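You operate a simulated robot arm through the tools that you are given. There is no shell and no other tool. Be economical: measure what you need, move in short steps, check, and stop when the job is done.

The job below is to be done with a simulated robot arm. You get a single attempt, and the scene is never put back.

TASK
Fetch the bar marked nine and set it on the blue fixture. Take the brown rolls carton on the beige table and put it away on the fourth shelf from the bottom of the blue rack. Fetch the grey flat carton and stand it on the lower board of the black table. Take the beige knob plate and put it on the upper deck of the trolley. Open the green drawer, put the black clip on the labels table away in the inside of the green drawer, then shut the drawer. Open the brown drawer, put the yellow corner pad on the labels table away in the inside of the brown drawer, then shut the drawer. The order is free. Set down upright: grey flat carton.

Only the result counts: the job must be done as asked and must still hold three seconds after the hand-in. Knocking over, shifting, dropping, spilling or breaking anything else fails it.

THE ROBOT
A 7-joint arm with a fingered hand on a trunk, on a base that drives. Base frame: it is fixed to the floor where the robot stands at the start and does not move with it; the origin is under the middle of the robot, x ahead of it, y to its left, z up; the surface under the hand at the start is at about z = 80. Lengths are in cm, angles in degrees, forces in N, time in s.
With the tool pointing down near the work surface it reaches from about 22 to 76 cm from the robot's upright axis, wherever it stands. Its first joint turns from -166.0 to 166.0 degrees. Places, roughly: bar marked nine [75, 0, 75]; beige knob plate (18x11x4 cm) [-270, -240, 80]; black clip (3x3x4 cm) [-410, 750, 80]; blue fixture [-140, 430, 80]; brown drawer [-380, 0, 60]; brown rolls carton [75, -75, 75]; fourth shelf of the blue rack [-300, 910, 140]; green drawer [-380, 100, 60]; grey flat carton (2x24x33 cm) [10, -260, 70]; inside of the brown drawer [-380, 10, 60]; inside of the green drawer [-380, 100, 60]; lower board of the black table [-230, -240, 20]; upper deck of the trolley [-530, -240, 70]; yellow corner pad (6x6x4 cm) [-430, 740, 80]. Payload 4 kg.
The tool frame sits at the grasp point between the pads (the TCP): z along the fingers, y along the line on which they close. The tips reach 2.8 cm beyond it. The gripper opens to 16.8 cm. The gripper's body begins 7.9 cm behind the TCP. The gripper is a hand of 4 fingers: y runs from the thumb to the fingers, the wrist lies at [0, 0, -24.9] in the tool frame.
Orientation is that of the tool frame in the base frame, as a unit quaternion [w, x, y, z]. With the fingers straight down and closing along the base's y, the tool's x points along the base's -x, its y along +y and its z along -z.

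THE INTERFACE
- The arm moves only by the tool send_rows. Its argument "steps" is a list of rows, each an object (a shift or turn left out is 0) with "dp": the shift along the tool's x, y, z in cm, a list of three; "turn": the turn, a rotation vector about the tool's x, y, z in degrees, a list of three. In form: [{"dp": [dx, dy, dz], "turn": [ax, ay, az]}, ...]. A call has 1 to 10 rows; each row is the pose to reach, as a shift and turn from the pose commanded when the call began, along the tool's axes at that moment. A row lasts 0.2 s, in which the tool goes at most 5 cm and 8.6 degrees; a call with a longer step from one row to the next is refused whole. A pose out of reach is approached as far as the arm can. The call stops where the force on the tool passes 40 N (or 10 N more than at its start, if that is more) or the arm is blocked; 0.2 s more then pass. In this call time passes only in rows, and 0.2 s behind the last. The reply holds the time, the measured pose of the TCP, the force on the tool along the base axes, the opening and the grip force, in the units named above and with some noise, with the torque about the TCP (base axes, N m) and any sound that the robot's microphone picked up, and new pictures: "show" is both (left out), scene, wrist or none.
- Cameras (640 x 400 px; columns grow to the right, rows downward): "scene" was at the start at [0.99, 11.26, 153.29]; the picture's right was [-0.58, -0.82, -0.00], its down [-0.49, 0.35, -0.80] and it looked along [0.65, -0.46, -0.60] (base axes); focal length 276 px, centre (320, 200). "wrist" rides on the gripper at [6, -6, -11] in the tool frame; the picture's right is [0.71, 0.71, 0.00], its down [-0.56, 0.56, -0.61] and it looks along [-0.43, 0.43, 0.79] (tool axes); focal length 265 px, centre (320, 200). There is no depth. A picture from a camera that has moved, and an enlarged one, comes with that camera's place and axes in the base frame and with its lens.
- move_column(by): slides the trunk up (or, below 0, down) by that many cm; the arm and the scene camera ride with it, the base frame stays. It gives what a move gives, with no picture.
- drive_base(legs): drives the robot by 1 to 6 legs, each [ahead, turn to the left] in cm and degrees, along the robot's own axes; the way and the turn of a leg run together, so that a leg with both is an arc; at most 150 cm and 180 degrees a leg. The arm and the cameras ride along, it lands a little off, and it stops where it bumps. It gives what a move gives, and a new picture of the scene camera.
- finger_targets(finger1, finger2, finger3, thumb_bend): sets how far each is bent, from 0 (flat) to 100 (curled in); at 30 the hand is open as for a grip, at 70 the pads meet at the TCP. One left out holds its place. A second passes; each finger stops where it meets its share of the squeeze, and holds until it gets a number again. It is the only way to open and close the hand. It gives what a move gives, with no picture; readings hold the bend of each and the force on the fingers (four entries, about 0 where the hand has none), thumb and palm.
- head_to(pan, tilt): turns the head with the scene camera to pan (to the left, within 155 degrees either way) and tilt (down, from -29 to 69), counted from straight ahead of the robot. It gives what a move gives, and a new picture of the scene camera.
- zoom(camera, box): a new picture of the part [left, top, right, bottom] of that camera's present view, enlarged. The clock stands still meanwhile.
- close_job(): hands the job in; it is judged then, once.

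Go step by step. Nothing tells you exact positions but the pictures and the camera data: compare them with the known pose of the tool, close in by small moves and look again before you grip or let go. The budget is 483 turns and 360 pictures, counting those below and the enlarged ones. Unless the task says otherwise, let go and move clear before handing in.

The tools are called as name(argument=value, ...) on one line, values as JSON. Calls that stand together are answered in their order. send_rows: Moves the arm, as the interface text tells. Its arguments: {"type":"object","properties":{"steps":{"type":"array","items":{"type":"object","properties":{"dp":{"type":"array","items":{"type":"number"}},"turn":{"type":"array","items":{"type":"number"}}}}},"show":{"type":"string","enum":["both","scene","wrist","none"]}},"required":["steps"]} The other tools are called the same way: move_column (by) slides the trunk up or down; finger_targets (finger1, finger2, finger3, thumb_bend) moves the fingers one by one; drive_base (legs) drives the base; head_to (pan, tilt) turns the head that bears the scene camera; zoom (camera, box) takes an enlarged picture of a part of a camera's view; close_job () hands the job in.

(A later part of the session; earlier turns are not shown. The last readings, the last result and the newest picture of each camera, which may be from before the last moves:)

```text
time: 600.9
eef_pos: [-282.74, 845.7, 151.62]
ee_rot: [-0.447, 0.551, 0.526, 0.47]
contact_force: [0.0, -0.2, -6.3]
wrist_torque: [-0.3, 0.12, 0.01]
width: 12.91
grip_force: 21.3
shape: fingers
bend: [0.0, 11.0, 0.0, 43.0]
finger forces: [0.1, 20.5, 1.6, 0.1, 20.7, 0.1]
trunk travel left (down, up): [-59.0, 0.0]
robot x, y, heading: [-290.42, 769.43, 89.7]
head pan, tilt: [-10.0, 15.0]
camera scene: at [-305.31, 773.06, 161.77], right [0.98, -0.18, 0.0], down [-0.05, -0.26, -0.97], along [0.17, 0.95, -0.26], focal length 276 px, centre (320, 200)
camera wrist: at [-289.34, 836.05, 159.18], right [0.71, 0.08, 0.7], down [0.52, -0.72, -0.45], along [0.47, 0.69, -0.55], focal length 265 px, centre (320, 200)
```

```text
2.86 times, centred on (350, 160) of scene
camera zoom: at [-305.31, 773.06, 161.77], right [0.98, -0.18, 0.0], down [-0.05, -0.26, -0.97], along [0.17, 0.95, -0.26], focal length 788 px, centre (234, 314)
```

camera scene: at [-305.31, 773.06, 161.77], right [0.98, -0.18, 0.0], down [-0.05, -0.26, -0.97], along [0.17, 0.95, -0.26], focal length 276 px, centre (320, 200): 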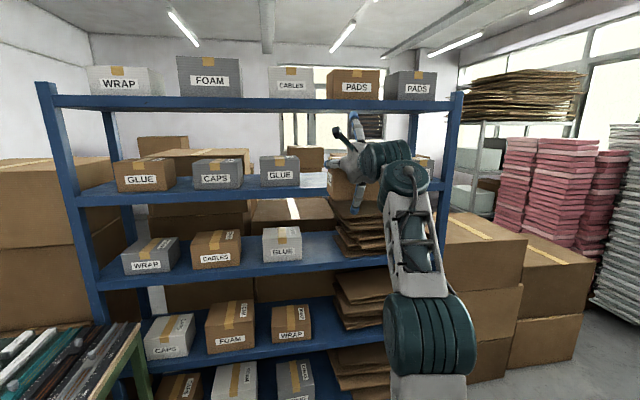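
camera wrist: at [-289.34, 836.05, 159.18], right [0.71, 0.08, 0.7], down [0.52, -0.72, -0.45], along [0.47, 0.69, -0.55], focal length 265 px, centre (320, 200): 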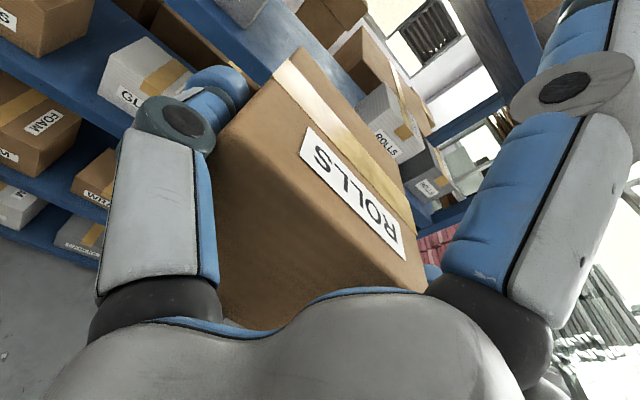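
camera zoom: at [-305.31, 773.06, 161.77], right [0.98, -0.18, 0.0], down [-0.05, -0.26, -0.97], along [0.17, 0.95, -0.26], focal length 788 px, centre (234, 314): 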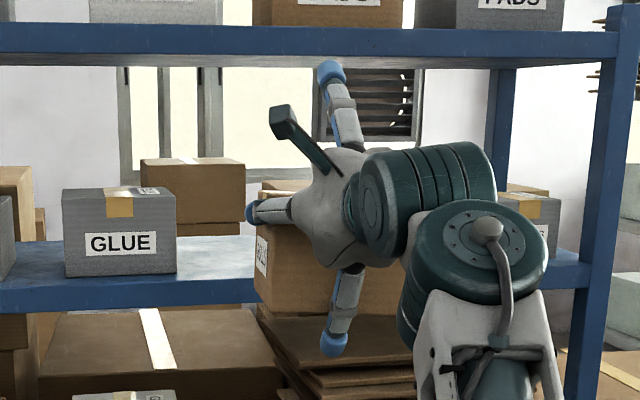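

I test whether the hand can go back to 65 degrees at this height, since then finger 3 clears the shelf edge better; finger 1 is bent a bit to stay below the upper shelf.

finger_targets(finger1=25)

send_rows(steps=[{"dp": [0, 0, 0], "turn": [0, -5, 0]}, {"dp": [0, 0, -2], "turn": [0, -10, 0]}, {"dp": [0, 0, -4], "turn": [0, -15, 0]}], show="wrist")

```text
time: 601.9
eef_pos: [-282.86, 845.51, 151.8]
ee_rot: [-0.448, 0.549, 0.524, 0.472]
contact_force: [-0.4, -0.7, -6.0]
wrist_torque: [-0.28, 0.11, 0.02]
width: 10.42
grip_force: 21.2
shape: fingers
bend: [25.0, 11.0, 0.0, 43.0]
finger forces: [0.0, 20.4, 1.5, 0.0, 20.8, 0.0]
trunk travel left (down, up): [-59.0, 0.0]
robot x, y, heading: [-290.39, 769.72, 89.9]
head pan, tilt: [-10.0, 15.0]
```

```text
time: 602.7
eef_pos: [-283.55, 839.45, 148.45]
ee_rot: [-0.379, 0.6, 0.578, 0.402]
contact_force: [-3.3, -1.1, -5.6]
wrist_torque: [-0.17, 0.08, -0.12]
width: 10.4
grip_force: 21.7
shape: fingers
bend: [25.0, 11.0, 0.0, 43.0]
finger forces: [0.0, 19.5, 2.2, 0.1, 21.5, 0.0]
out of reach, approached as far as the arm can: row 1, 2, 3
trunk travel left (down, up): [-59.0, 0.0]
robot x, y, heading: [-290.61, 769.45, 90.0]
head pan, tilt: [-10.0, 15.0]
camera wrist: at [-290.07, 831.98, 158.07], right [0.71, 0.24, 0.66], down [0.52, -0.81, -0.27], along [0.47, 0.54, -0.7], focal length 265 px, centre (320, 200)
```

wrist: 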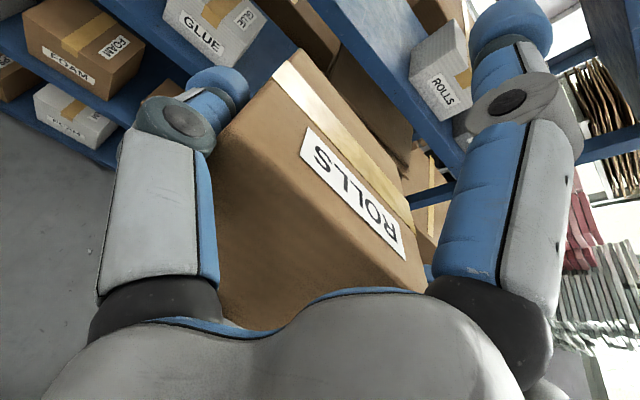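

At 66 degrees the height is just short, so 72 degrees is the compromise. I drive 10 cm forward, set 72 degrees at z 150.7, and check.

drive_base(legs=[[10, 0]])

send_rows(steps=[{"dp": [1.5, 0, -0.6], "turn": [0, 3, 0]}, {"dp": [3, 0, -1.2], "turn": [0, 6, 0]}, {"dp": [3.6, 1.2, -1.5], "turn": [0, 6, 0]}], show="both")

```text
time: 603.8
eef_pos: [-282.81, 849.89, 148.01]
ee_rot: [-0.377, 0.605, 0.576, 0.401]
contact_force: [0.4, 0.6, -6.7]
wrist_torque: [-0.16, 0.13, 0.02]
width: 10.39
grip_force: 21.8
shape: fingers
bend: [25.0, 11.0, 0.0, 43.0]
finger forces: [0.0, 20.0, 2.4, 0.1, 21.1, 0.0]
trunk travel left (down, up): [-59.0, 0.0]
robot x, y, heading: [-290.14, 779.84, 89.8]
head pan, tilt: [-10.0, 15.0]
camera scene: at [-305.31, 783.19, 161.77], right [0.98, -0.18, 0.0], down [-0.05, -0.26, -0.97], along [0.17, 0.95, -0.26], focal length 276 px, centre (320, 200)
```

scene: 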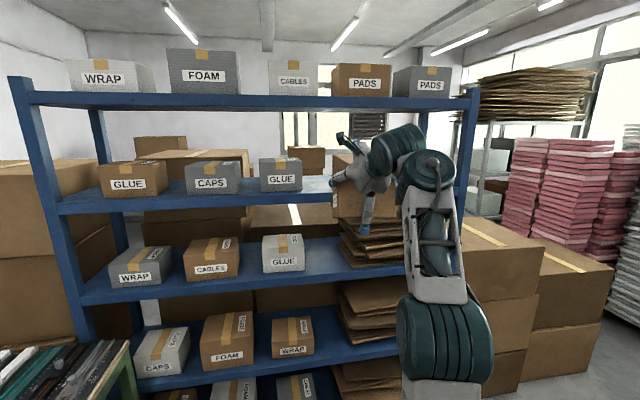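

```text
time: 604.6
eef_pos: [-281.36, 849.81, 151.86]
ee_rot: [-0.408, 0.582, 0.556, 0.431]
contact_force: [-0.1, 0.3, -6.0]
wrist_torque: [-0.21, 0.06, -0.01]
width: 10.42
grip_force: 22.2
shape: fingers
bend: [25.0, 11.0, 0.0, 43.0]
finger forces: [0.0, 20.1, 2.7, 0.0, 20.9, 0.0]
trunk travel left (down, up): [-59.0, 0.0]
robot x, y, heading: [-290.63, 779.89, 89.5]
head pan, tilt: [-10.0, 15.0]
camera scene: at [-305.16, 783.06, 161.79], right [0.98, -0.18, 0.0], down [-0.05, -0.26, -0.97], along [0.17, 0.95, -0.26], focal length 276 px, centre (320, 200)
camera wrist: at [-287.93, 841.4, 160.77], right [0.71, 0.17, 0.68], down [0.52, -0.78, -0.35], along [0.47, 0.6, -0.65], focal length 265 px, centre (320, 200)
```

scene: 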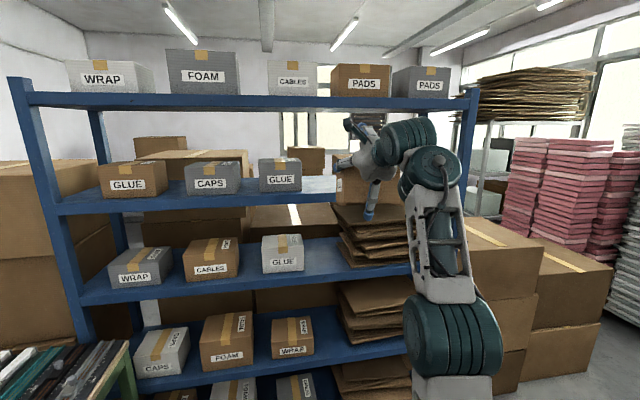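
wrist: 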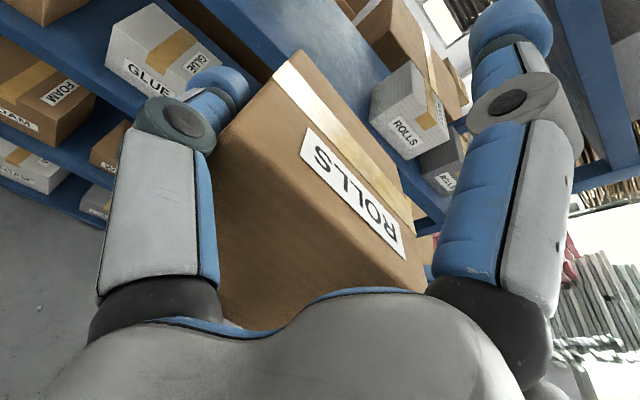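

Height and alignment look right; the gap's centre is x -279. I drive 20 cm in and look.

drive_base(legs=[[20, 0]])

send_rows(steps=[{"dp": [0, -0.9, 0.2]}], show="wrist")

zoom(camera="scene", box=[250, 90, 450, 230])

```text
time: 606.2
eef_pos: [-281.82, 870.17, 151.83]
ee_rot: [-0.407, 0.582, 0.557, 0.431]
contact_force: [-0.5, 0.3, -5.6]
wrist_torque: [-0.21, 0.1, 0.05]
width: 10.37
grip_force: 21.9
shape: fingers
bend: [25.0, 11.0, 0.0, 43.0]
finger forces: [0.0, 20.0, 2.7, 0.0, 20.8, 0.0]
trunk travel left (down, up): [-59.0, 0.0]
robot x, y, heading: [-290.34, 799.84, 90.2]
head pan, tilt: [-10.0, 15.0]
camera scene: at [-305.26, 803.38, 161.77], right [0.98, -0.17, 0.0], down [-0.05, -0.26, -0.97], along [0.17, 0.95, -0.26], focal length 276 px, centre (320, 200)
```

scene: 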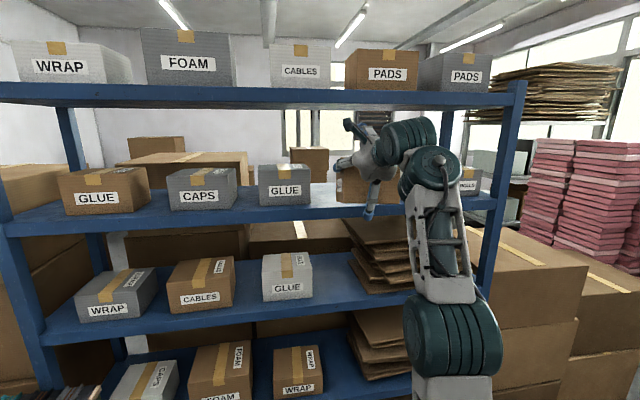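

```text
time: 606.6
eef_pos: [-282.93, 870.41, 151.66]
ee_rot: [-0.407, 0.581, 0.558, 0.43]
contact_force: [0.6, -0.3, -6.0]
wrist_torque: [-0.26, 0.12, 0.02]
width: 10.43
grip_force: 21.0
shape: fingers
bend: [25.0, 11.0, 0.0, 43.0]
finger forces: [0.0, 20.0, 2.7, 0.0, 20.9, 0.1]
trunk travel left (down, up): [-59.0, 0.0]
robot x, y, heading: [-290.6, 799.88, 89.8]
head pan, tilt: [-10.0, 15.0]
camera wrist: at [-289.41, 861.93, 160.58], right [0.71, 0.18, 0.68], down [0.52, -0.78, -0.35], along [0.47, 0.6, -0.65], focal length 265 px, centre (320, 200)
```

wrist: 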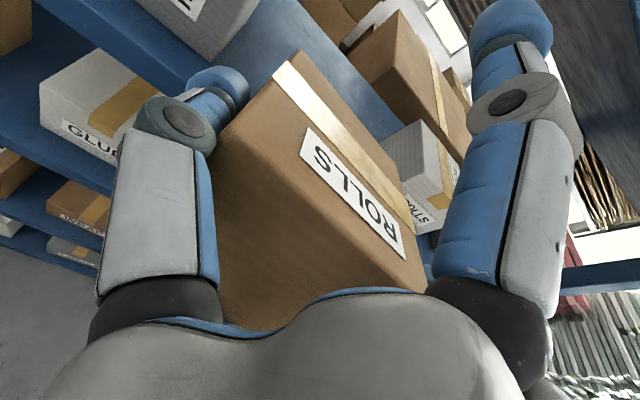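

```text
2.86 times, centred on (350, 160) of scene
camera zoom: at [-305.36, 803.27, 161.76], right [0.98, -0.17, 0.0], down [-0.04, -0.26, -0.97], along [0.17, 0.95, -0.26], focal length 788 px, centre (234, 314)
```

zoom: 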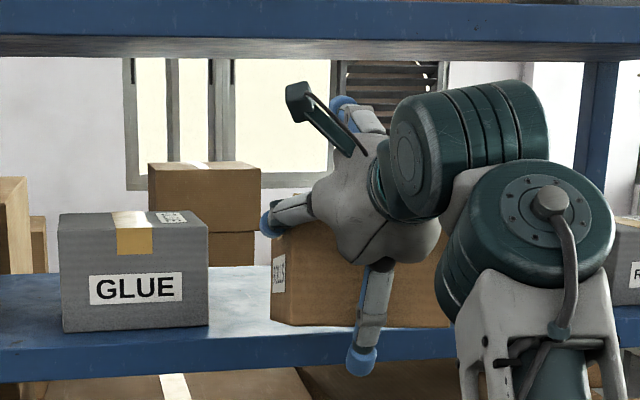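

The box is over the shelf's front with finger 3 hanging before the beam. I advance 6 cm slowly.

send_rows(steps=[{"dp": [0.6, 0, 1.9]}, {"dp": [1.2, 0, 3.8]}, {"dp": [1.5, 0, 4.8]}, {"dp": [1.8, 0, 5.8]}], show="none")

zoom(camera="scene", box=[250, 90, 450, 230])

```text
time: 607.6
eef_pos: [-282.27, 874.71, 150.18]
ee_rot: [-0.409, 0.581, 0.556, 0.431]
contact_force: [0.2, 0.3, -5.3]
wrist_torque: [-0.24, 0.11, -0.02]
width: 10.39
grip_force: 21.7
shape: fingers
bend: [25.0, 11.0, 0.0, 43.0]
finger forces: [0.0, 19.8, 2.8, 0.0, 20.6, 0.1]
out of reach, approached as far as the arm can: row 2, 3, 4
trunk travel left (down, up): [-59.0, 0.0]
robot x, y, heading: [-290.6, 799.77, 89.7]
head pan, tilt: [-10.0, 15.0]
```

```text
2.86 times, centred on (350, 160) of scene
camera zoom: at [-305.2, 803.15, 161.79], right [0.98, -0.17, 0.0], down [-0.05, -0.25, -0.97], along [0.17, 0.95, -0.26], focal length 788 px, centre (234, 314)
```

zoom: 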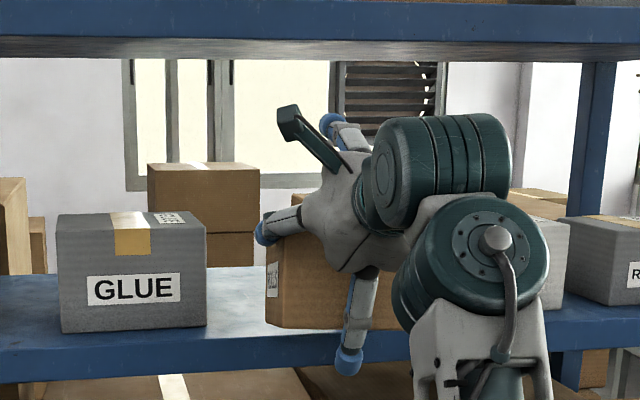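

drive_base(legs=[[2.5, 0]])

zoom(camera="wrist", box=[160, 160, 480, 360])

```text
time: 608.4
eef_pos: [-282.46, 877.6, 149.8]
ee_rot: [-0.406, 0.583, 0.557, 0.43]
contact_force: [0.4, 0.8, -7.1]
wrist_torque: [-0.23, 0.11, 0.02]
width: 10.38
grip_force: 22.1
shape: fingers
bend: [25.0, 11.0, 0.0, 43.0]
finger forces: [0.0, 19.7, 2.8, 0.0, 20.6, 0.0]
trunk travel left (down, up): [-59.0, 0.0]
robot x, y, heading: [-290.44, 802.52, 89.9]
head pan, tilt: [-10.0, 15.0]
camera scene: at [-305.25, 805.98, 161.77], right [0.98, -0.17, 0.0], down [-0.05, -0.26, -0.97], along [0.17, 0.95, -0.26], focal length 276 px, centre (320, 200)
```

scene: 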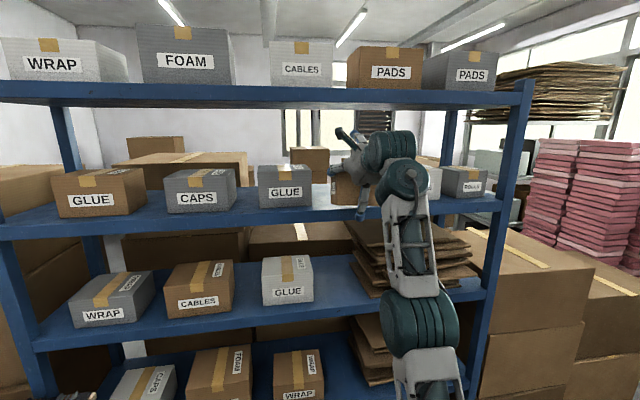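

```text
2.00 times, centred on (320, 260) of wrist
camera zoom: at [-288.87, 869.19, 158.81], right [0.71, 0.18, 0.68], down [0.52, -0.78, -0.35], along [0.47, 0.6, -0.65], focal length 531 px, centre (320, 80)
```

zoom: 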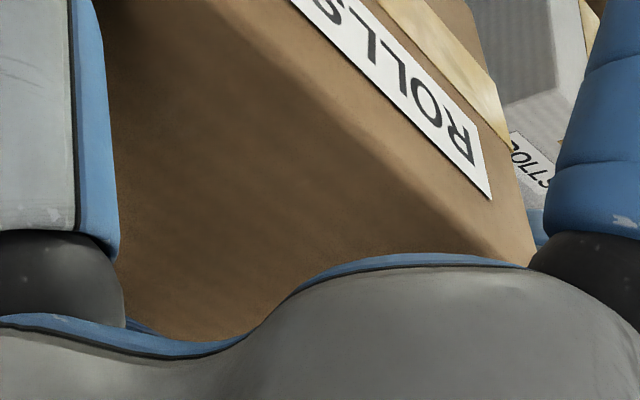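

No contact of finger 3. I lower the box onto the shelf.

send_rows(steps=[{"dp": [-0.5, 0, 0.15]}, {"dp": [-1, 0, 0.3]}, {"dp": [-1.5, 0, 0.45]}, {"dp": [-2, 0, 0.6]}, {"dp": [-2.5, 0, 0.75]}], show="none")

zoom(camera="scene", box=[250, 90, 450, 230])

```text
time: 609.6
eef_pos: [-282.41, 877.23, 147.53]
ee_rot: [-0.408, 0.581, 0.556, 0.432]
contact_force: [0.4, -2.3, 0.8]
wrist_torque: [0.14, -0.38, -0.15]
width: 10.38
grip_force: 20.0
shape: fingers
bend: [25.0, 11.0, 0.0, 43.0]
finger forces: [0.0, 20.3, 0.0, 0.1, 20.3, 0.0]
trunk travel left (down, up): [-59.0, 0.0]
robot x, y, heading: [-290.83, 802.31, 90.0]
head pan, tilt: [-10.0, 15.0]
```

```text
2.86 times, centred on (350, 160) of scene
camera zoom: at [-305.3, 805.61, 161.78], right [0.98, -0.17, 0.0], down [-0.04, -0.25, -0.97], along [0.17, 0.95, -0.26], focal length 788 px, centre (234, 314)
```

zoom: 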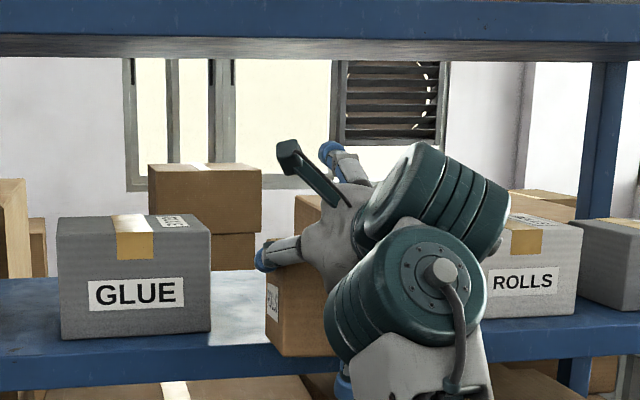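

send_rows(steps=[{"dp": [-0.4, 0, 0.1]}, {"dp": [-0.8, 0, 0.2]}], show="none")

```text
time: 610.2
eef_pos: [-282.44, 877.11, 146.71]
ee_rot: [-0.408, 0.581, 0.557, 0.431]
contact_force: [-0.7, -1.8, 0.0]
wrist_torque: [0.19, -0.43, -0.22]
width: 10.37
grip_force: 19.5
shape: fingers
bend: [25.0, 11.0, 0.0, 43.0]
finger forces: [0.0, 20.0, 0.1, 0.1, 19.5, 0.0]
trunk travel left (down, up): [-59.0, 0.0]
robot x, y, heading: [-290.47, 802.57, 89.9]
head pan, tilt: [-10.0, 15.0]
```

send_rows(steps=[{"dp": [-0.4, 0, 0.1]}, {"dp": [-0.8, 0, 0.25]}, {"dp": [-1.2, 0, 0.36]}, {"dp": [-1.6, 0, 0.48]}], show="wrist")

zoom(camera="scene", box=[250, 90, 450, 230])

```text
time: 611.2
eef_pos: [-282.26, 877.01, 145.07]
ee_rot: [-0.408, 0.582, 0.556, 0.432]
contact_force: [-0.8, -3.1, 4.8]
wrist_torque: [0.42, 0.66, 0.23]
width: 10.4
grip_force: 19.4
shape: fingers
bend: [25.0, 11.0, 0.0, 43.0]
finger forces: [0.0, 19.6, 0.1, 0.1, 19.7, 0.0]
trunk travel left (down, up): [-59.0, 0.0]
robot x, y, heading: [-290.53, 802.56, 90.2]
head pan, tilt: [-10.0, 15.0]
camera wrist: at [-288.76, 868.64, 153.95], right [0.71, 0.17, 0.68], down [0.52, -0.78, -0.35], along [0.47, 0.6, -0.65], focal length 265 px, centre (320, 200)
```

wrist: 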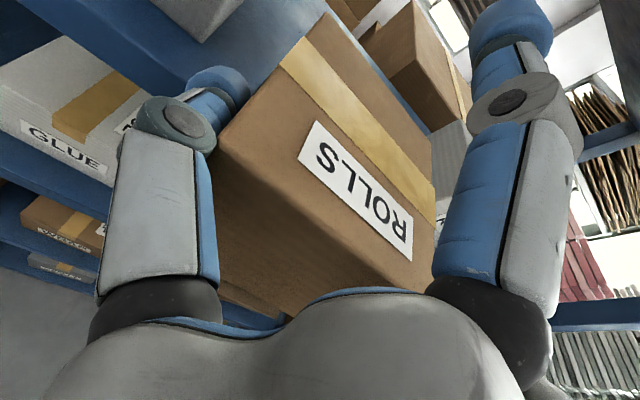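

```text
2.86 times, centred on (350, 160) of scene
camera zoom: at [-305.28, 805.52, 161.79], right [0.98, -0.17, 0.0], down [-0.04, -0.25, -0.97], along [0.17, 0.95, -0.26], focal length 788 px, centre (234, 314)
```

zoom: 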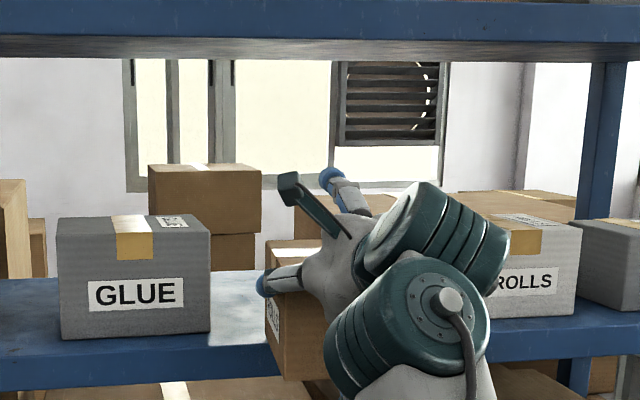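

The box was flat at about z 146.8 and I went slightly too low. I rise 1.8 cm and move forward 2 cm until finger 3 meets the beam, for more support.

send_rows(steps=[{"dp": [0.9, 0, -0.3]}, {"dp": [1.9, 0, -0.6]}], show="none")

drive_base(legs=[[2, 0]])

zoom(camera="wrist", box=[0, 0, 640, 400])

```text
time: 611.8
eef_pos: [-282.37, 877.35, 146.83]
ee_rot: [-0.407, 0.582, 0.559, 0.429]
contact_force: [-0.3, -0.1, -4.7]
wrist_torque: [-0.15, -0.01, 0.01]
width: 10.39
grip_force: 19.0
shape: fingers
bend: [25.0, 11.0, 0.0, 43.0]
finger forces: [0.1, 18.7, 0.1, 0.1, 19.3, 0.0]
trunk travel left (down, up): [-59.0, 0.0]
robot x, y, heading: [-290.41, 802.51, 90.1]
head pan, tilt: [-10.0, 15.0]
```

```text
time: 612.6
eef_pos: [-282.37, 879.24, 146.98]
ee_rot: [-0.407, 0.582, 0.557, 0.43]
contact_force: [0.6, -0.8, -4.2]
wrist_torque: [-0.06, -0.12, -0.07]
width: 10.38
grip_force: 19.1
shape: fingers
bend: [25.0, 11.0, 0.0, 43.0]
finger forces: [0.1, 19.2, 0.0, 0.0, 19.2, 0.1]
trunk travel left (down, up): [-59.0, 0.0]
robot x, y, heading: [-290.65, 804.6, 90.0]
head pan, tilt: [-10.0, 15.0]
camera scene: at [-305.27, 807.77, 161.77], right [0.98, -0.17, 0.0], down [-0.05, -0.26, -0.97], along [0.17, 0.95, -0.26], focal length 276 px, centre (320, 200)
```

scene: 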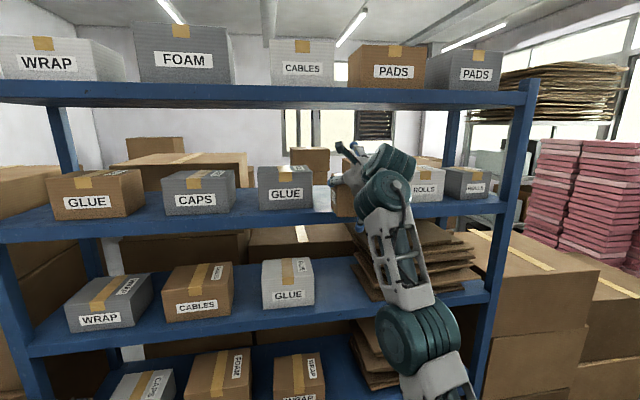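

```text
1.00 times, centred on (320, 200) of wrist (not enlarged: the box is as wide or as high as the picture)
camera zoom: at [-288.85, 870.9, 155.8], right [0.71, 0.18, 0.68], down [0.52, -0.78, -0.35], along [0.47, 0.6, -0.65], focal length 265 px, centre (320, 200)
```

zoom: 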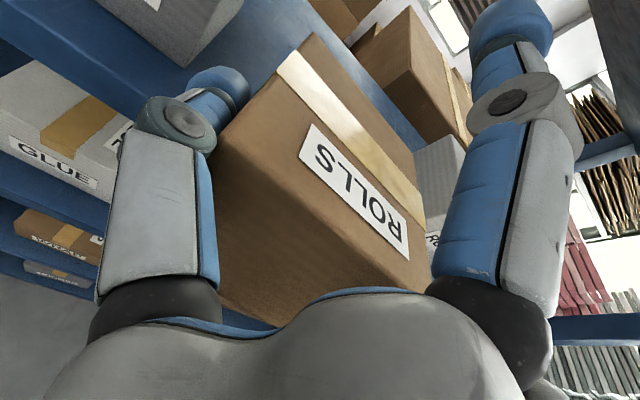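

Finger 3 is still free, so the shelf edge is just ahead of it and the box's centre lies some 3–4 cm inside. I lower until contact and open the fingers.

send_rows(steps=[{"dp": [-0.3, 0, 0.1]}, {"dp": [-0.6, 0, 0.2]}, {"dp": [-0.9, 0, 0.3]}], show="none")

finger_targets(finger2=4, thumb_bend=36)

zoom(camera="wrist", box=[0, 0, 640, 400])

```text
time: 613.4
eef_pos: [-282.42, 879.0, 146.12]
ee_rot: [-0.408, 0.582, 0.556, 0.431]
contact_force: [-0.4, -2.1, -0.1]
wrist_torque: [0.25, 0.01, -0.02]
width: 10.39
grip_force: 19.5
shape: fingers
bend: [25.0, 11.0, 0.0, 43.0]
finger forces: [0.0, 19.3, 0.0, 0.1, 19.3, 0.0]
trunk travel left (down, up): [-59.0, 0.0]
robot x, y, heading: [-290.53, 804.22, 90.3]
head pan, tilt: [-10.0, 15.0]
```

```text
time: 614.4
eef_pos: [-282.31, 879.03, 146.09]
ee_rot: [-0.408, 0.581, 0.557, 0.43]
contact_force: [-0.2, -2.6, -2.3]
wrist_torque: [-0.1, 0.05, -0.04]
width: 11.39
grip_force: 1.7
shape: fingers
bend: [25.0, 4.0, 0.0, 36.0]
finger forces: [0.0, 0.1, 3.4, 0.0, 0.1, 0.0]
trunk travel left (down, up): [-59.0, 0.0]
robot x, y, heading: [-290.58, 804.2, 90.0]
head pan, tilt: [-10.0, 15.0]
```

```text
1.00 times, centred on (320, 200) of wrist (not enlarged: the box is as wide or as high as the picture)
camera zoom: at [-288.79, 870.69, 154.99], right [0.71, 0.18, 0.68], down [0.52, -0.78, -0.35], along [0.47, 0.6, -0.65], focal length 265 px, centre (320, 200)
```

zoom: 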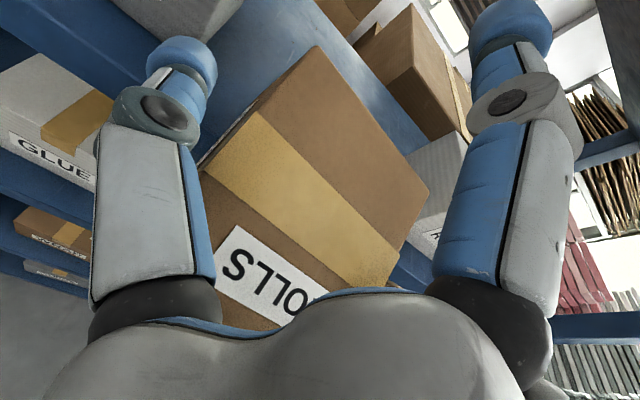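

The box tips back onto finger 3, so its centre is not yet over the shelf. I grip it again at once.

finger_targets(finger2=60, thumb_bend=60)

zoom(camera="scene", box=[250, 90, 450, 230])

```text
time: 615.4
eef_pos: [-282.18, 878.84, 146.33]
ee_rot: [-0.408, 0.581, 0.555, 0.432]
contact_force: [0.4, -7.9, 7.8]
wrist_torque: [0.18, -0.89, -0.76]
width: 9.08
grip_force: 7.1
shape: fingers
bend: [25.0, 34.0, 0.0, 59.0]
finger forces: [0.0, 11.9, 1.5, 0.0, 1.0, 0.0]
trunk travel left (down, up): [-59.0, 0.0]
robot x, y, heading: [-290.63, 804.42, 90.0]
head pan, tilt: [-10.0, 15.0]
```

```text
2.86 times, centred on (350, 160) of scene
camera zoom: at [-305.26, 807.33, 161.79], right [0.98, -0.17, 0.0], down [-0.05, -0.25, -0.97], along [0.17, 0.95, -0.26], focal length 788 px, centre (234, 314)
```

zoom: 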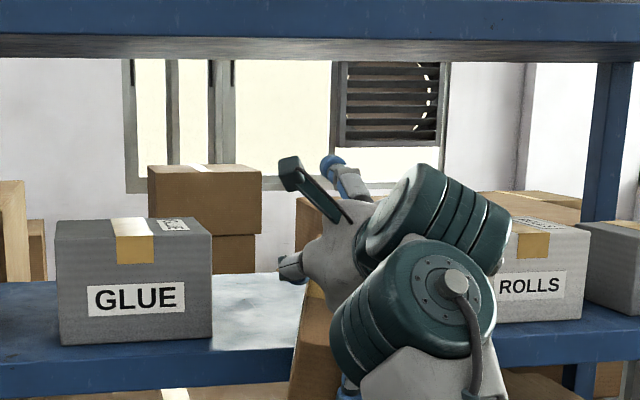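

zoom(camera="wrist", box=[0, 0, 640, 400])

```text
1.00 times, centred on (320, 200) of wrist (not enlarged: the box is as wide or as high as the picture)
camera zoom: at [-288.68, 870.36, 155.21], right [0.71, 0.17, 0.68], down [0.52, -0.78, -0.35], along [0.47, 0.61, -0.64], focal length 265 px, centre (320, 200)
```

zoom: 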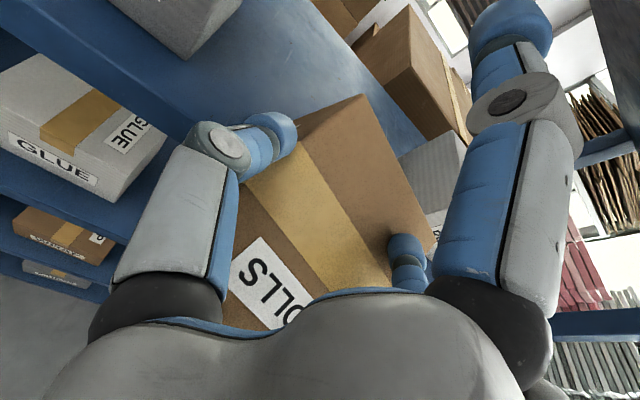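

The box now leans on the shelf edge and finger 3, trapped but steady. I open the side fingers and lift the hand slowly, so that finger 3 pushes its rear up and onto the shelf.

finger_targets(finger2=5, thumb_bend=25)

send_rows(steps=[{"dp": [0.7, 0, 0]}, {"dp": [1.4, 0, 0]}, {"dp": [2.1, 0, 0]}], show="wrist")

```text
time: 616.4
eef_pos: [-282.37, 879.18, 146.12]
ee_rot: [-0.407, 0.582, 0.557, 0.431]
contact_force: [-2.6, -1.8, -2.3]
wrist_torque: [-0.05, 0.08, -0.13]
width: 12.67
grip_force: 1.3
shape: fingers
bend: [25.0, 5.0, 0.0, 25.0]
finger forces: [0.1, 0.0, 3.1, 0.0, 0.0, 0.0]
trunk travel left (down, up): [-59.0, 0.0]
robot x, y, heading: [-290.36, 804.28, 90.2]
head pan, tilt: [-10.0, 15.0]
```

```text
time: 617.2
eef_pos: [-282.43, 879.77, 148.04]
ee_rot: [-0.407, 0.582, 0.558, 0.43]
contact_force: [-1.3, -2.5, -2.8]
wrist_torque: [-0.11, 0.12, -0.04]
width: 12.66
grip_force: 1.8
shape: fingers
bend: [25.0, 5.0, 0.0, 25.0]
finger forces: [0.1, 0.0, 3.2, 0.1, 0.0, 0.0]
trunk travel left (down, up): [-59.0, 0.0]
robot x, y, heading: [-290.54, 804.41, 90.1]
head pan, tilt: [-10.0, 15.0]
camera wrist: at [-288.87, 871.36, 156.89], right [0.71, 0.18, 0.68], down [0.52, -0.78, -0.35], along [0.47, 0.6, -0.65], focal length 265 px, centre (320, 200)
```

wrist: 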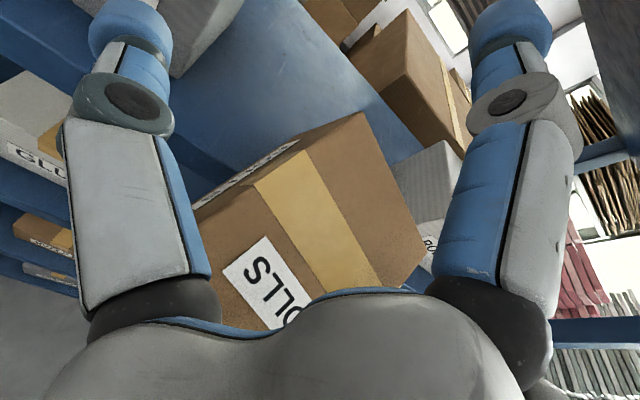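

send_rows(steps=[{"dp": [0.8, 0.9, 0]}, {"dp": [1.6, 1.8, 0.2]}, {"dp": [2.4, 2.6, 0.4]}], show="none")

drive_base(legs=[[2, 0]])

zoom(camera="wrist", box=[0, 0, 640, 400])

```text
time: 618.0
eef_pos: [-279.74, 879.84, 149.0]
ee_rot: [-0.407, 0.582, 0.557, 0.43]
contact_force: [-0.6, -1.9, -2.2]
wrist_torque: [-0.12, 0.08, -0.01]
width: 12.63
grip_force: 1.0
shape: fingers
bend: [25.0, 5.0, 0.0, 25.0]
finger forces: [0.0, 0.0, 2.5, 0.0, 0.1, 0.1]
out of reach, approached as far as the arm can: row 2, 3
trunk travel left (down, up): [-59.0, 0.0]
robot x, y, heading: [-290.41, 804.46, 90.0]
head pan, tilt: [-10.0, 15.0]
```

```text
time: 618.8
eef_pos: [-279.82, 881.9, 149.13]
ee_rot: [-0.407, 0.582, 0.557, 0.431]
contact_force: [-1.4, -3.8, 0.1]
wrist_torque: [-0.25, 0.08, -0.05]
width: 12.64
grip_force: 1.4
shape: fingers
bend: [25.0, 5.0, 0.0, 25.0]
finger forces: [0.0, 0.0, 3.1, 0.0, 0.0, 0.1]
trunk travel left (down, up): [-59.0, 0.0]
robot x, y, heading: [-290.65, 806.37, 90.1]
head pan, tilt: [-10.0, 15.0]
camera scene: at [-305.31, 809.54, 161.78], right [0.98, -0.17, 0.0], down [-0.04, -0.25, -0.97], along [0.17, 0.95, -0.26], focal length 276 px, centre (320, 200)
```

scene: 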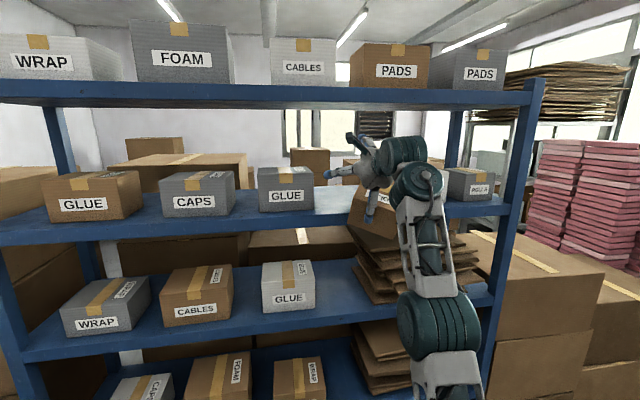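

```text
1.00 times, centred on (320, 200) of wrist (not enlarged: the box is as wide or as high as the picture)
camera zoom: at [-286.29, 873.46, 157.94], right [0.71, 0.18, 0.68], down [0.52, -0.78, -0.35], along [0.47, 0.6, -0.65], focal length 265 px, centre (320, 200)
```

zoom: 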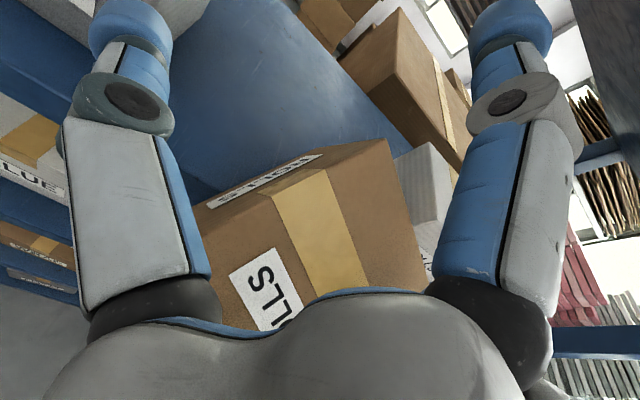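

zoom(camera="scene", box=[300, 120, 460, 260])

```text
2.86 times, centred on (380, 190) of scene
camera zoom: at [-305.31, 809.54, 161.78], right [0.98, -0.17, 0.0], down [-0.04, -0.25, -0.97], along [0.17, 0.95, -0.26], focal length 788 px, centre (149, 229)
```

zoom: 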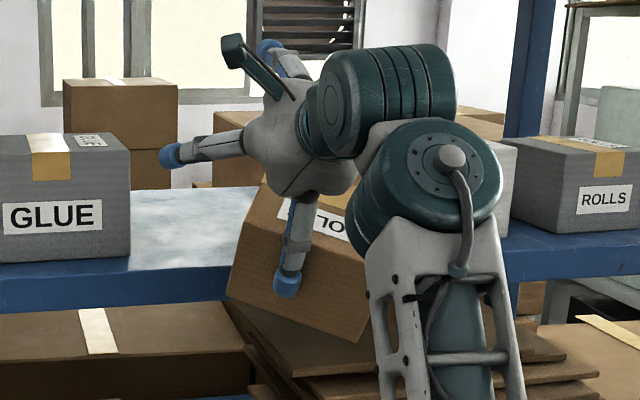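

Finger 3 holds the box against tipping off; the shelf edge lies a bit farther than I thought. I bend finger 3, which raises its tip above the shelf level and pushes the box inward.

finger_targets(finger3=24)

zoom(camera="scene", box=[300, 120, 460, 260])

```text
time: 619.8
eef_pos: [-279.81, 882.04, 148.93]
ee_rot: [-0.407, 0.582, 0.556, 0.431]
contact_force: [-0.5, -0.5, -1.2]
wrist_torque: [-0.06, 0.13, -0.04]
width: 12.65
grip_force: 1.3
shape: fingers
bend: [25.0, 5.0, 21.0, 25.0]
finger forces: [0.0, 0.0, 1.7, 0.0, 0.0, 0.1]
trunk travel left (down, up): [-59.0, 0.0]
robot x, y, heading: [-290.32, 806.25, 90.0]
head pan, tilt: [-10.0, 15.0]
```

```text
2.86 times, centred on (380, 190) of scene
camera zoom: at [-305.29, 809.61, 161.78], right [0.98, -0.17, 0.0], down [-0.04, -0.25, -0.97], along [0.17, 0.95, -0.26], focal length 788 px, centre (149, 229)
```

zoom: 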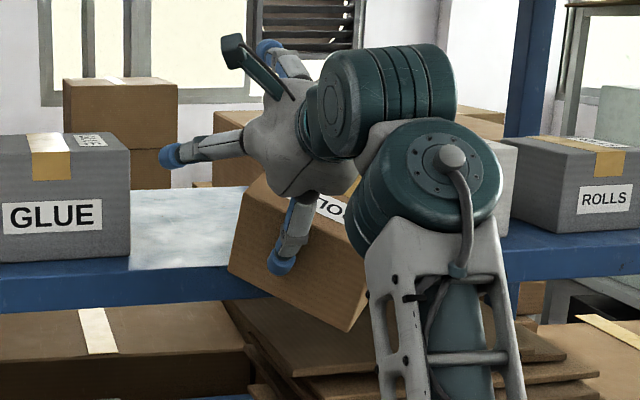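

It works: the box is rotating forward onto the shelf. I push a little more with finger 3 and the base.

finger_targets(finger3=38)

drive_base(legs=[[3, 0]])

zoom(camera="scene", box=[300, 120, 460, 260])

```text
time: 620.8
eef_pos: [-279.64, 881.96, 148.92]
ee_rot: [-0.407, 0.582, 0.557, 0.431]
contact_force: [-0.6, 0.6, 0.6]
wrist_torque: [0.0, 0.01, -0.01]
width: 12.64
grip_force: 0.1
shape: fingers
bend: [25.0, 5.0, 38.0, 25.0]
finger forces: [0.0, 0.0, 0.0, 0.0, 0.1, 0.0]
trunk travel left (down, up): [-59.0, 0.0]
robot x, y, heading: [-290.7, 806.65, 90.2]
head pan, tilt: [-10.0, 15.0]
```

```text
time: 621.7
eef_pos: [-279.74, 885.15, 148.83]
ee_rot: [-0.406, 0.583, 0.557, 0.43]
contact_force: [0.0, 0.4, -1.1]
wrist_torque: [0.01, -0.02, 0.01]
width: 12.66
grip_force: 0.1
shape: fingers
bend: [25.0, 5.0, 38.0, 25.0]
finger forces: [0.0, 0.0, 0.2, 0.0, 0.1, 0.1]
trunk travel left (down, up): [-59.0, 0.0]
robot x, y, heading: [-290.33, 809.5, 89.9]
head pan, tilt: [-10.0, 15.0]
camera scene: at [-305.28, 812.8, 161.77], right [0.98, -0.17, 0.0], down [-0.04, -0.26, -0.97], along [0.17, 0.95, -0.26], focal length 276 px, centre (320, 200)
```

scene: 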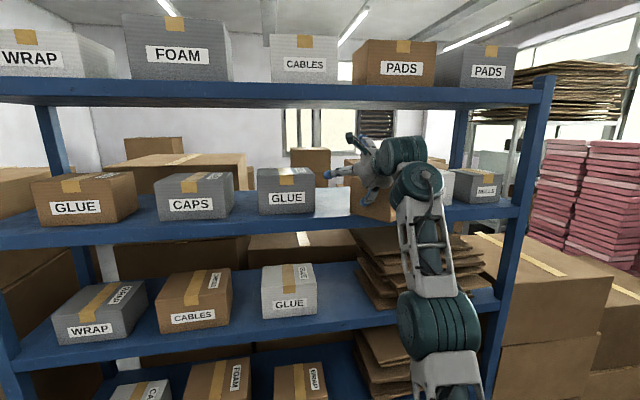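

```text
2.86 times, centred on (380, 190) of scene
camera zoom: at [-305.28, 812.8, 161.77], right [0.98, -0.17, 0.0], down [-0.04, -0.26, -0.97], along [0.17, 0.95, -0.26], focal length 788 px, centre (149, 229)
```

zoom: 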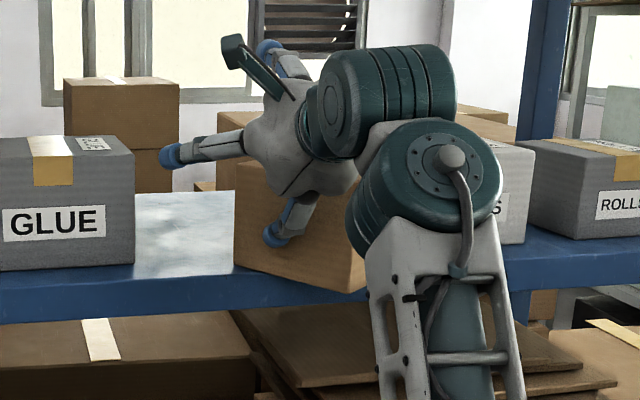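

The box now lies flat on the fourth shelf. To settle it farther in, I back off, make a fist, and push it a few centimetres.

drive_base(legs=[[-10, 0]])

finger_targets(finger1=66, finger2=66, finger3=66, thumb_bend=66)

send_rows(steps=[{"dp": [-2, 1.5, 0]}, {"dp": [-4.5, 3.5, 0.8]}], show="wrist")

```text
time: 622.8
eef_pos: [-279.6, 874.76, 149.16]
ee_rot: [-0.408, 0.581, 0.557, 0.431]
contact_force: [0.7, -0.3, 0.2]
wrist_torque: [-0.01, 0.04, -0.01]
width: 12.66
grip_force: 0.1
shape: fingers
bend: [25.0, 5.0, 38.0, 25.0]
finger forces: [0.1, 0.1, 0.0, 0.1, 0.1, 0.0]
trunk travel left (down, up): [-59.0, 0.0]
robot x, y, heading: [-290.41, 799.38, 89.8]
head pan, tilt: [-10.0, 15.0]
camera scene: at [-305.28, 802.54, 161.78], right [0.98, -0.18, 0.0], down [-0.05, -0.25, -0.97], along [0.17, 0.95, -0.26], focal length 276 px, centre (320, 200)
```

scene: 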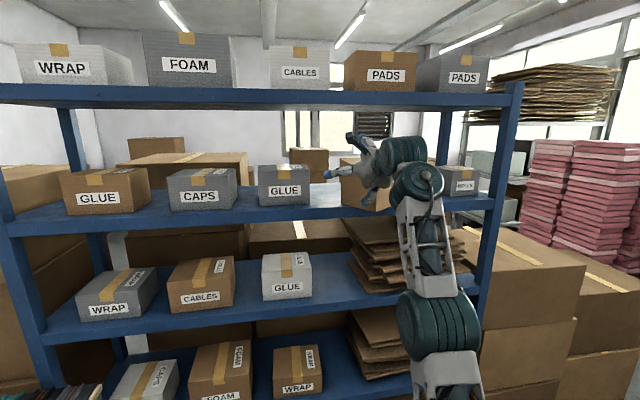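

```text
time: 623.8
eef_pos: [-279.75, 874.95, 148.94]
ee_rot: [-0.407, 0.582, 0.557, 0.43]
contact_force: [-0.5, 0.0, 0.1]
wrist_torque: [0.02, 0.0, 0.0]
width: 0.98
grip_force: 0.1
shape: fingers
bend: [66.0, 66.0, 66.0, 66.0]
finger forces: [0.0, 0.0, 0.0, 0.0, 0.1, 0.1]
trunk travel left (down, up): [-59.0, 0.0]
robot x, y, heading: [-290.84, 799.64, 89.9]
head pan, tilt: [-10.0, 15.0]
```

```text
time: 624.4
eef_pos: [-276.06, 874.26, 144.69]
ee_rot: [-0.408, 0.582, 0.556, 0.432]
contact_force: [0.5, 0.2, -0.1]
wrist_torque: [0.02, 0.01, 0.04]
width: 1.02
grip_force: 0.0
shape: fingers
bend: [66.0, 66.0, 66.0, 66.0]
finger forces: [0.0, 0.0, 0.0, 0.0, 0.1, 0.0]
trunk travel left (down, up): [-59.0, 0.0]
robot x, y, heading: [-290.06, 799.62, 89.8]
head pan, tilt: [-10.0, 15.0]
camera wrist: at [-282.55, 865.92, 153.58], right [0.71, 0.17, 0.68], down [0.52, -0.78, -0.35], along [0.47, 0.6, -0.65], focal length 265 px, centre (320, 200)
```

wrist: 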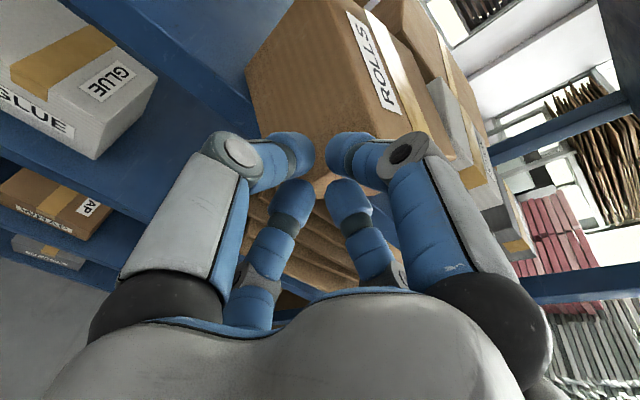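

I shift the fist to the box's near right corner and push by driving 9 cm.

send_rows(steps=[{"dp": [0, 3.5, 0]}], show="none")

drive_base(legs=[[9, 0]])

zoom(camera="wrist", box=[0, 0, 640, 400])

```text
time: 624.8
eef_pos: [-272.32, 874.08, 144.64]
ee_rot: [-0.407, 0.582, 0.555, 0.432]
contact_force: [-0.4, 0.3, 0.3]
wrist_torque: [0.04, 0.01, -0.01]
width: 1.0
grip_force: 0.2
shape: fingers
bend: [66.0, 66.0, 66.0, 66.0]
finger forces: [0.0, 0.0, 0.0, 0.0, 0.1, 0.0]
trunk travel left (down, up): [-59.0, 0.0]
robot x, y, heading: [-290.32, 799.52, 89.5]
head pan, tilt: [-10.0, 15.0]
```

```text
time: 625.9
eef_pos: [-272.46, 883.23, 144.52]
ee_rot: [-0.406, 0.583, 0.556, 0.431]
contact_force: [-0.3, 0.7, -0.6]
wrist_torque: [-0.01, -0.02, -0.03]
width: 0.93
grip_force: 0.0
shape: fingers
bend: [66.0, 66.0, 66.0, 66.0]
finger forces: [0.1, 0.1, 0.0, 0.1, 0.0, 0.0]
trunk travel left (down, up): [-59.0, 0.0]
robot x, y, heading: [-290.45, 808.67, 89.9]
head pan, tilt: [-10.0, 15.0]
camera scene: at [-305.25, 811.91, 161.77], right [0.98, -0.18, 0.0], down [-0.05, -0.26, -0.97], along [0.17, 0.95, -0.26], focal length 276 px, centre (320, 200)
```

scene: 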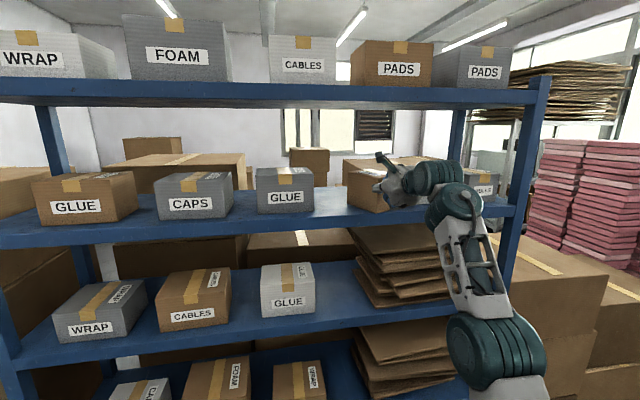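

```text
1.00 times, centred on (320, 200) of wrist (not enlarged: the box is as wide or as high as the picture)
camera zoom: at [-278.93, 874.89, 153.42], right [0.71, 0.17, 0.68], down [0.52, -0.78, -0.35], along [0.47, 0.6, -0.65], focal length 265 px, centre (320, 200)
```

zoom: 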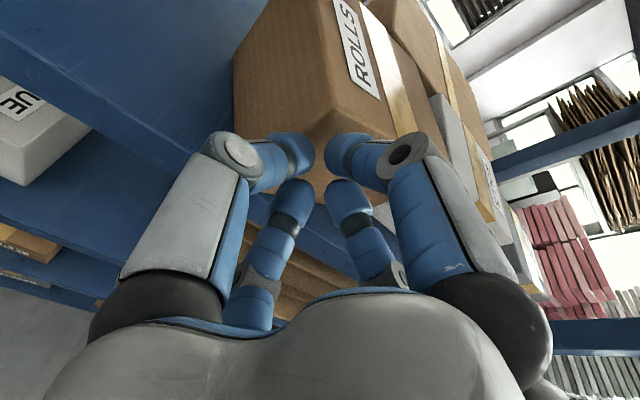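

The box is past the shelf edge now. I back away and check from a distance.

drive_base(legs=[[-35, 0]])

zoom(camera="scene", box=[200, 110, 480, 270])

```text
time: 628.2
eef_pos: [-272.62, 848.42, 144.67]
ee_rot: [-0.407, 0.583, 0.556, 0.431]
contact_force: [-0.7, 0.6, -0.6]
wrist_torque: [-0.01, 0.01, -0.02]
width: 0.95
grip_force: 0.1
shape: fingers
bend: [66.0, 66.0, 66.0, 66.0]
finger forces: [0.0, 0.0, 0.0, 0.1, 0.0, 0.1]
trunk travel left (down, up): [-59.0, 0.0]
robot x, y, heading: [-290.9, 774.13, 89.8]
head pan, tilt: [-10.0, 15.0]
camera scene: at [-305.35, 777.02, 161.78], right [0.98, -0.18, 0.0], down [-0.05, -0.25, -0.97], along [0.17, 0.95, -0.26], focal length 276 px, centre (320, 200)
```

scene: 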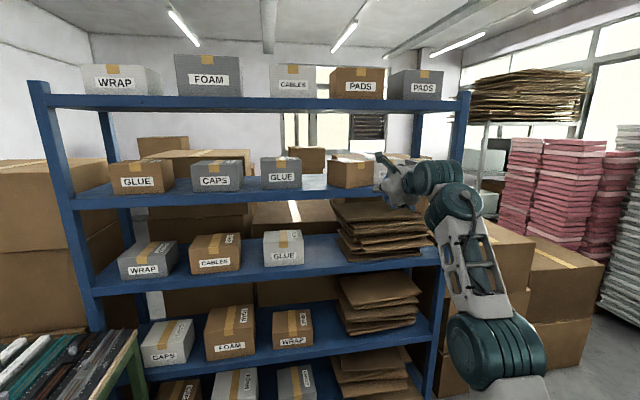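

```text
2.29 times, centred on (340, 190) of scene
camera zoom: at [-305.35, 777.02, 161.78], right [0.98, -0.18, 0.0], down [-0.05, -0.25, -0.97], along [0.17, 0.95, -0.26], focal length 630 px, centre (274, 223)
```

zoom: 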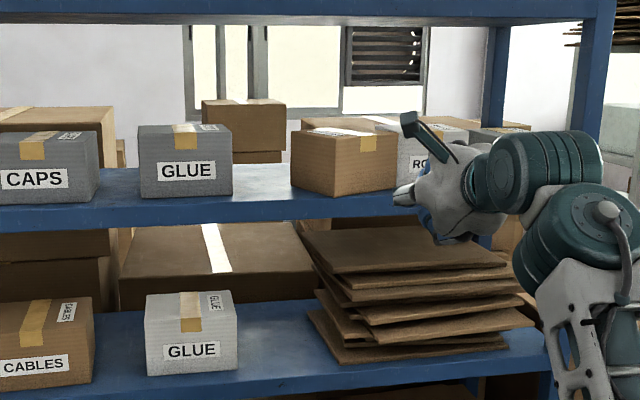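

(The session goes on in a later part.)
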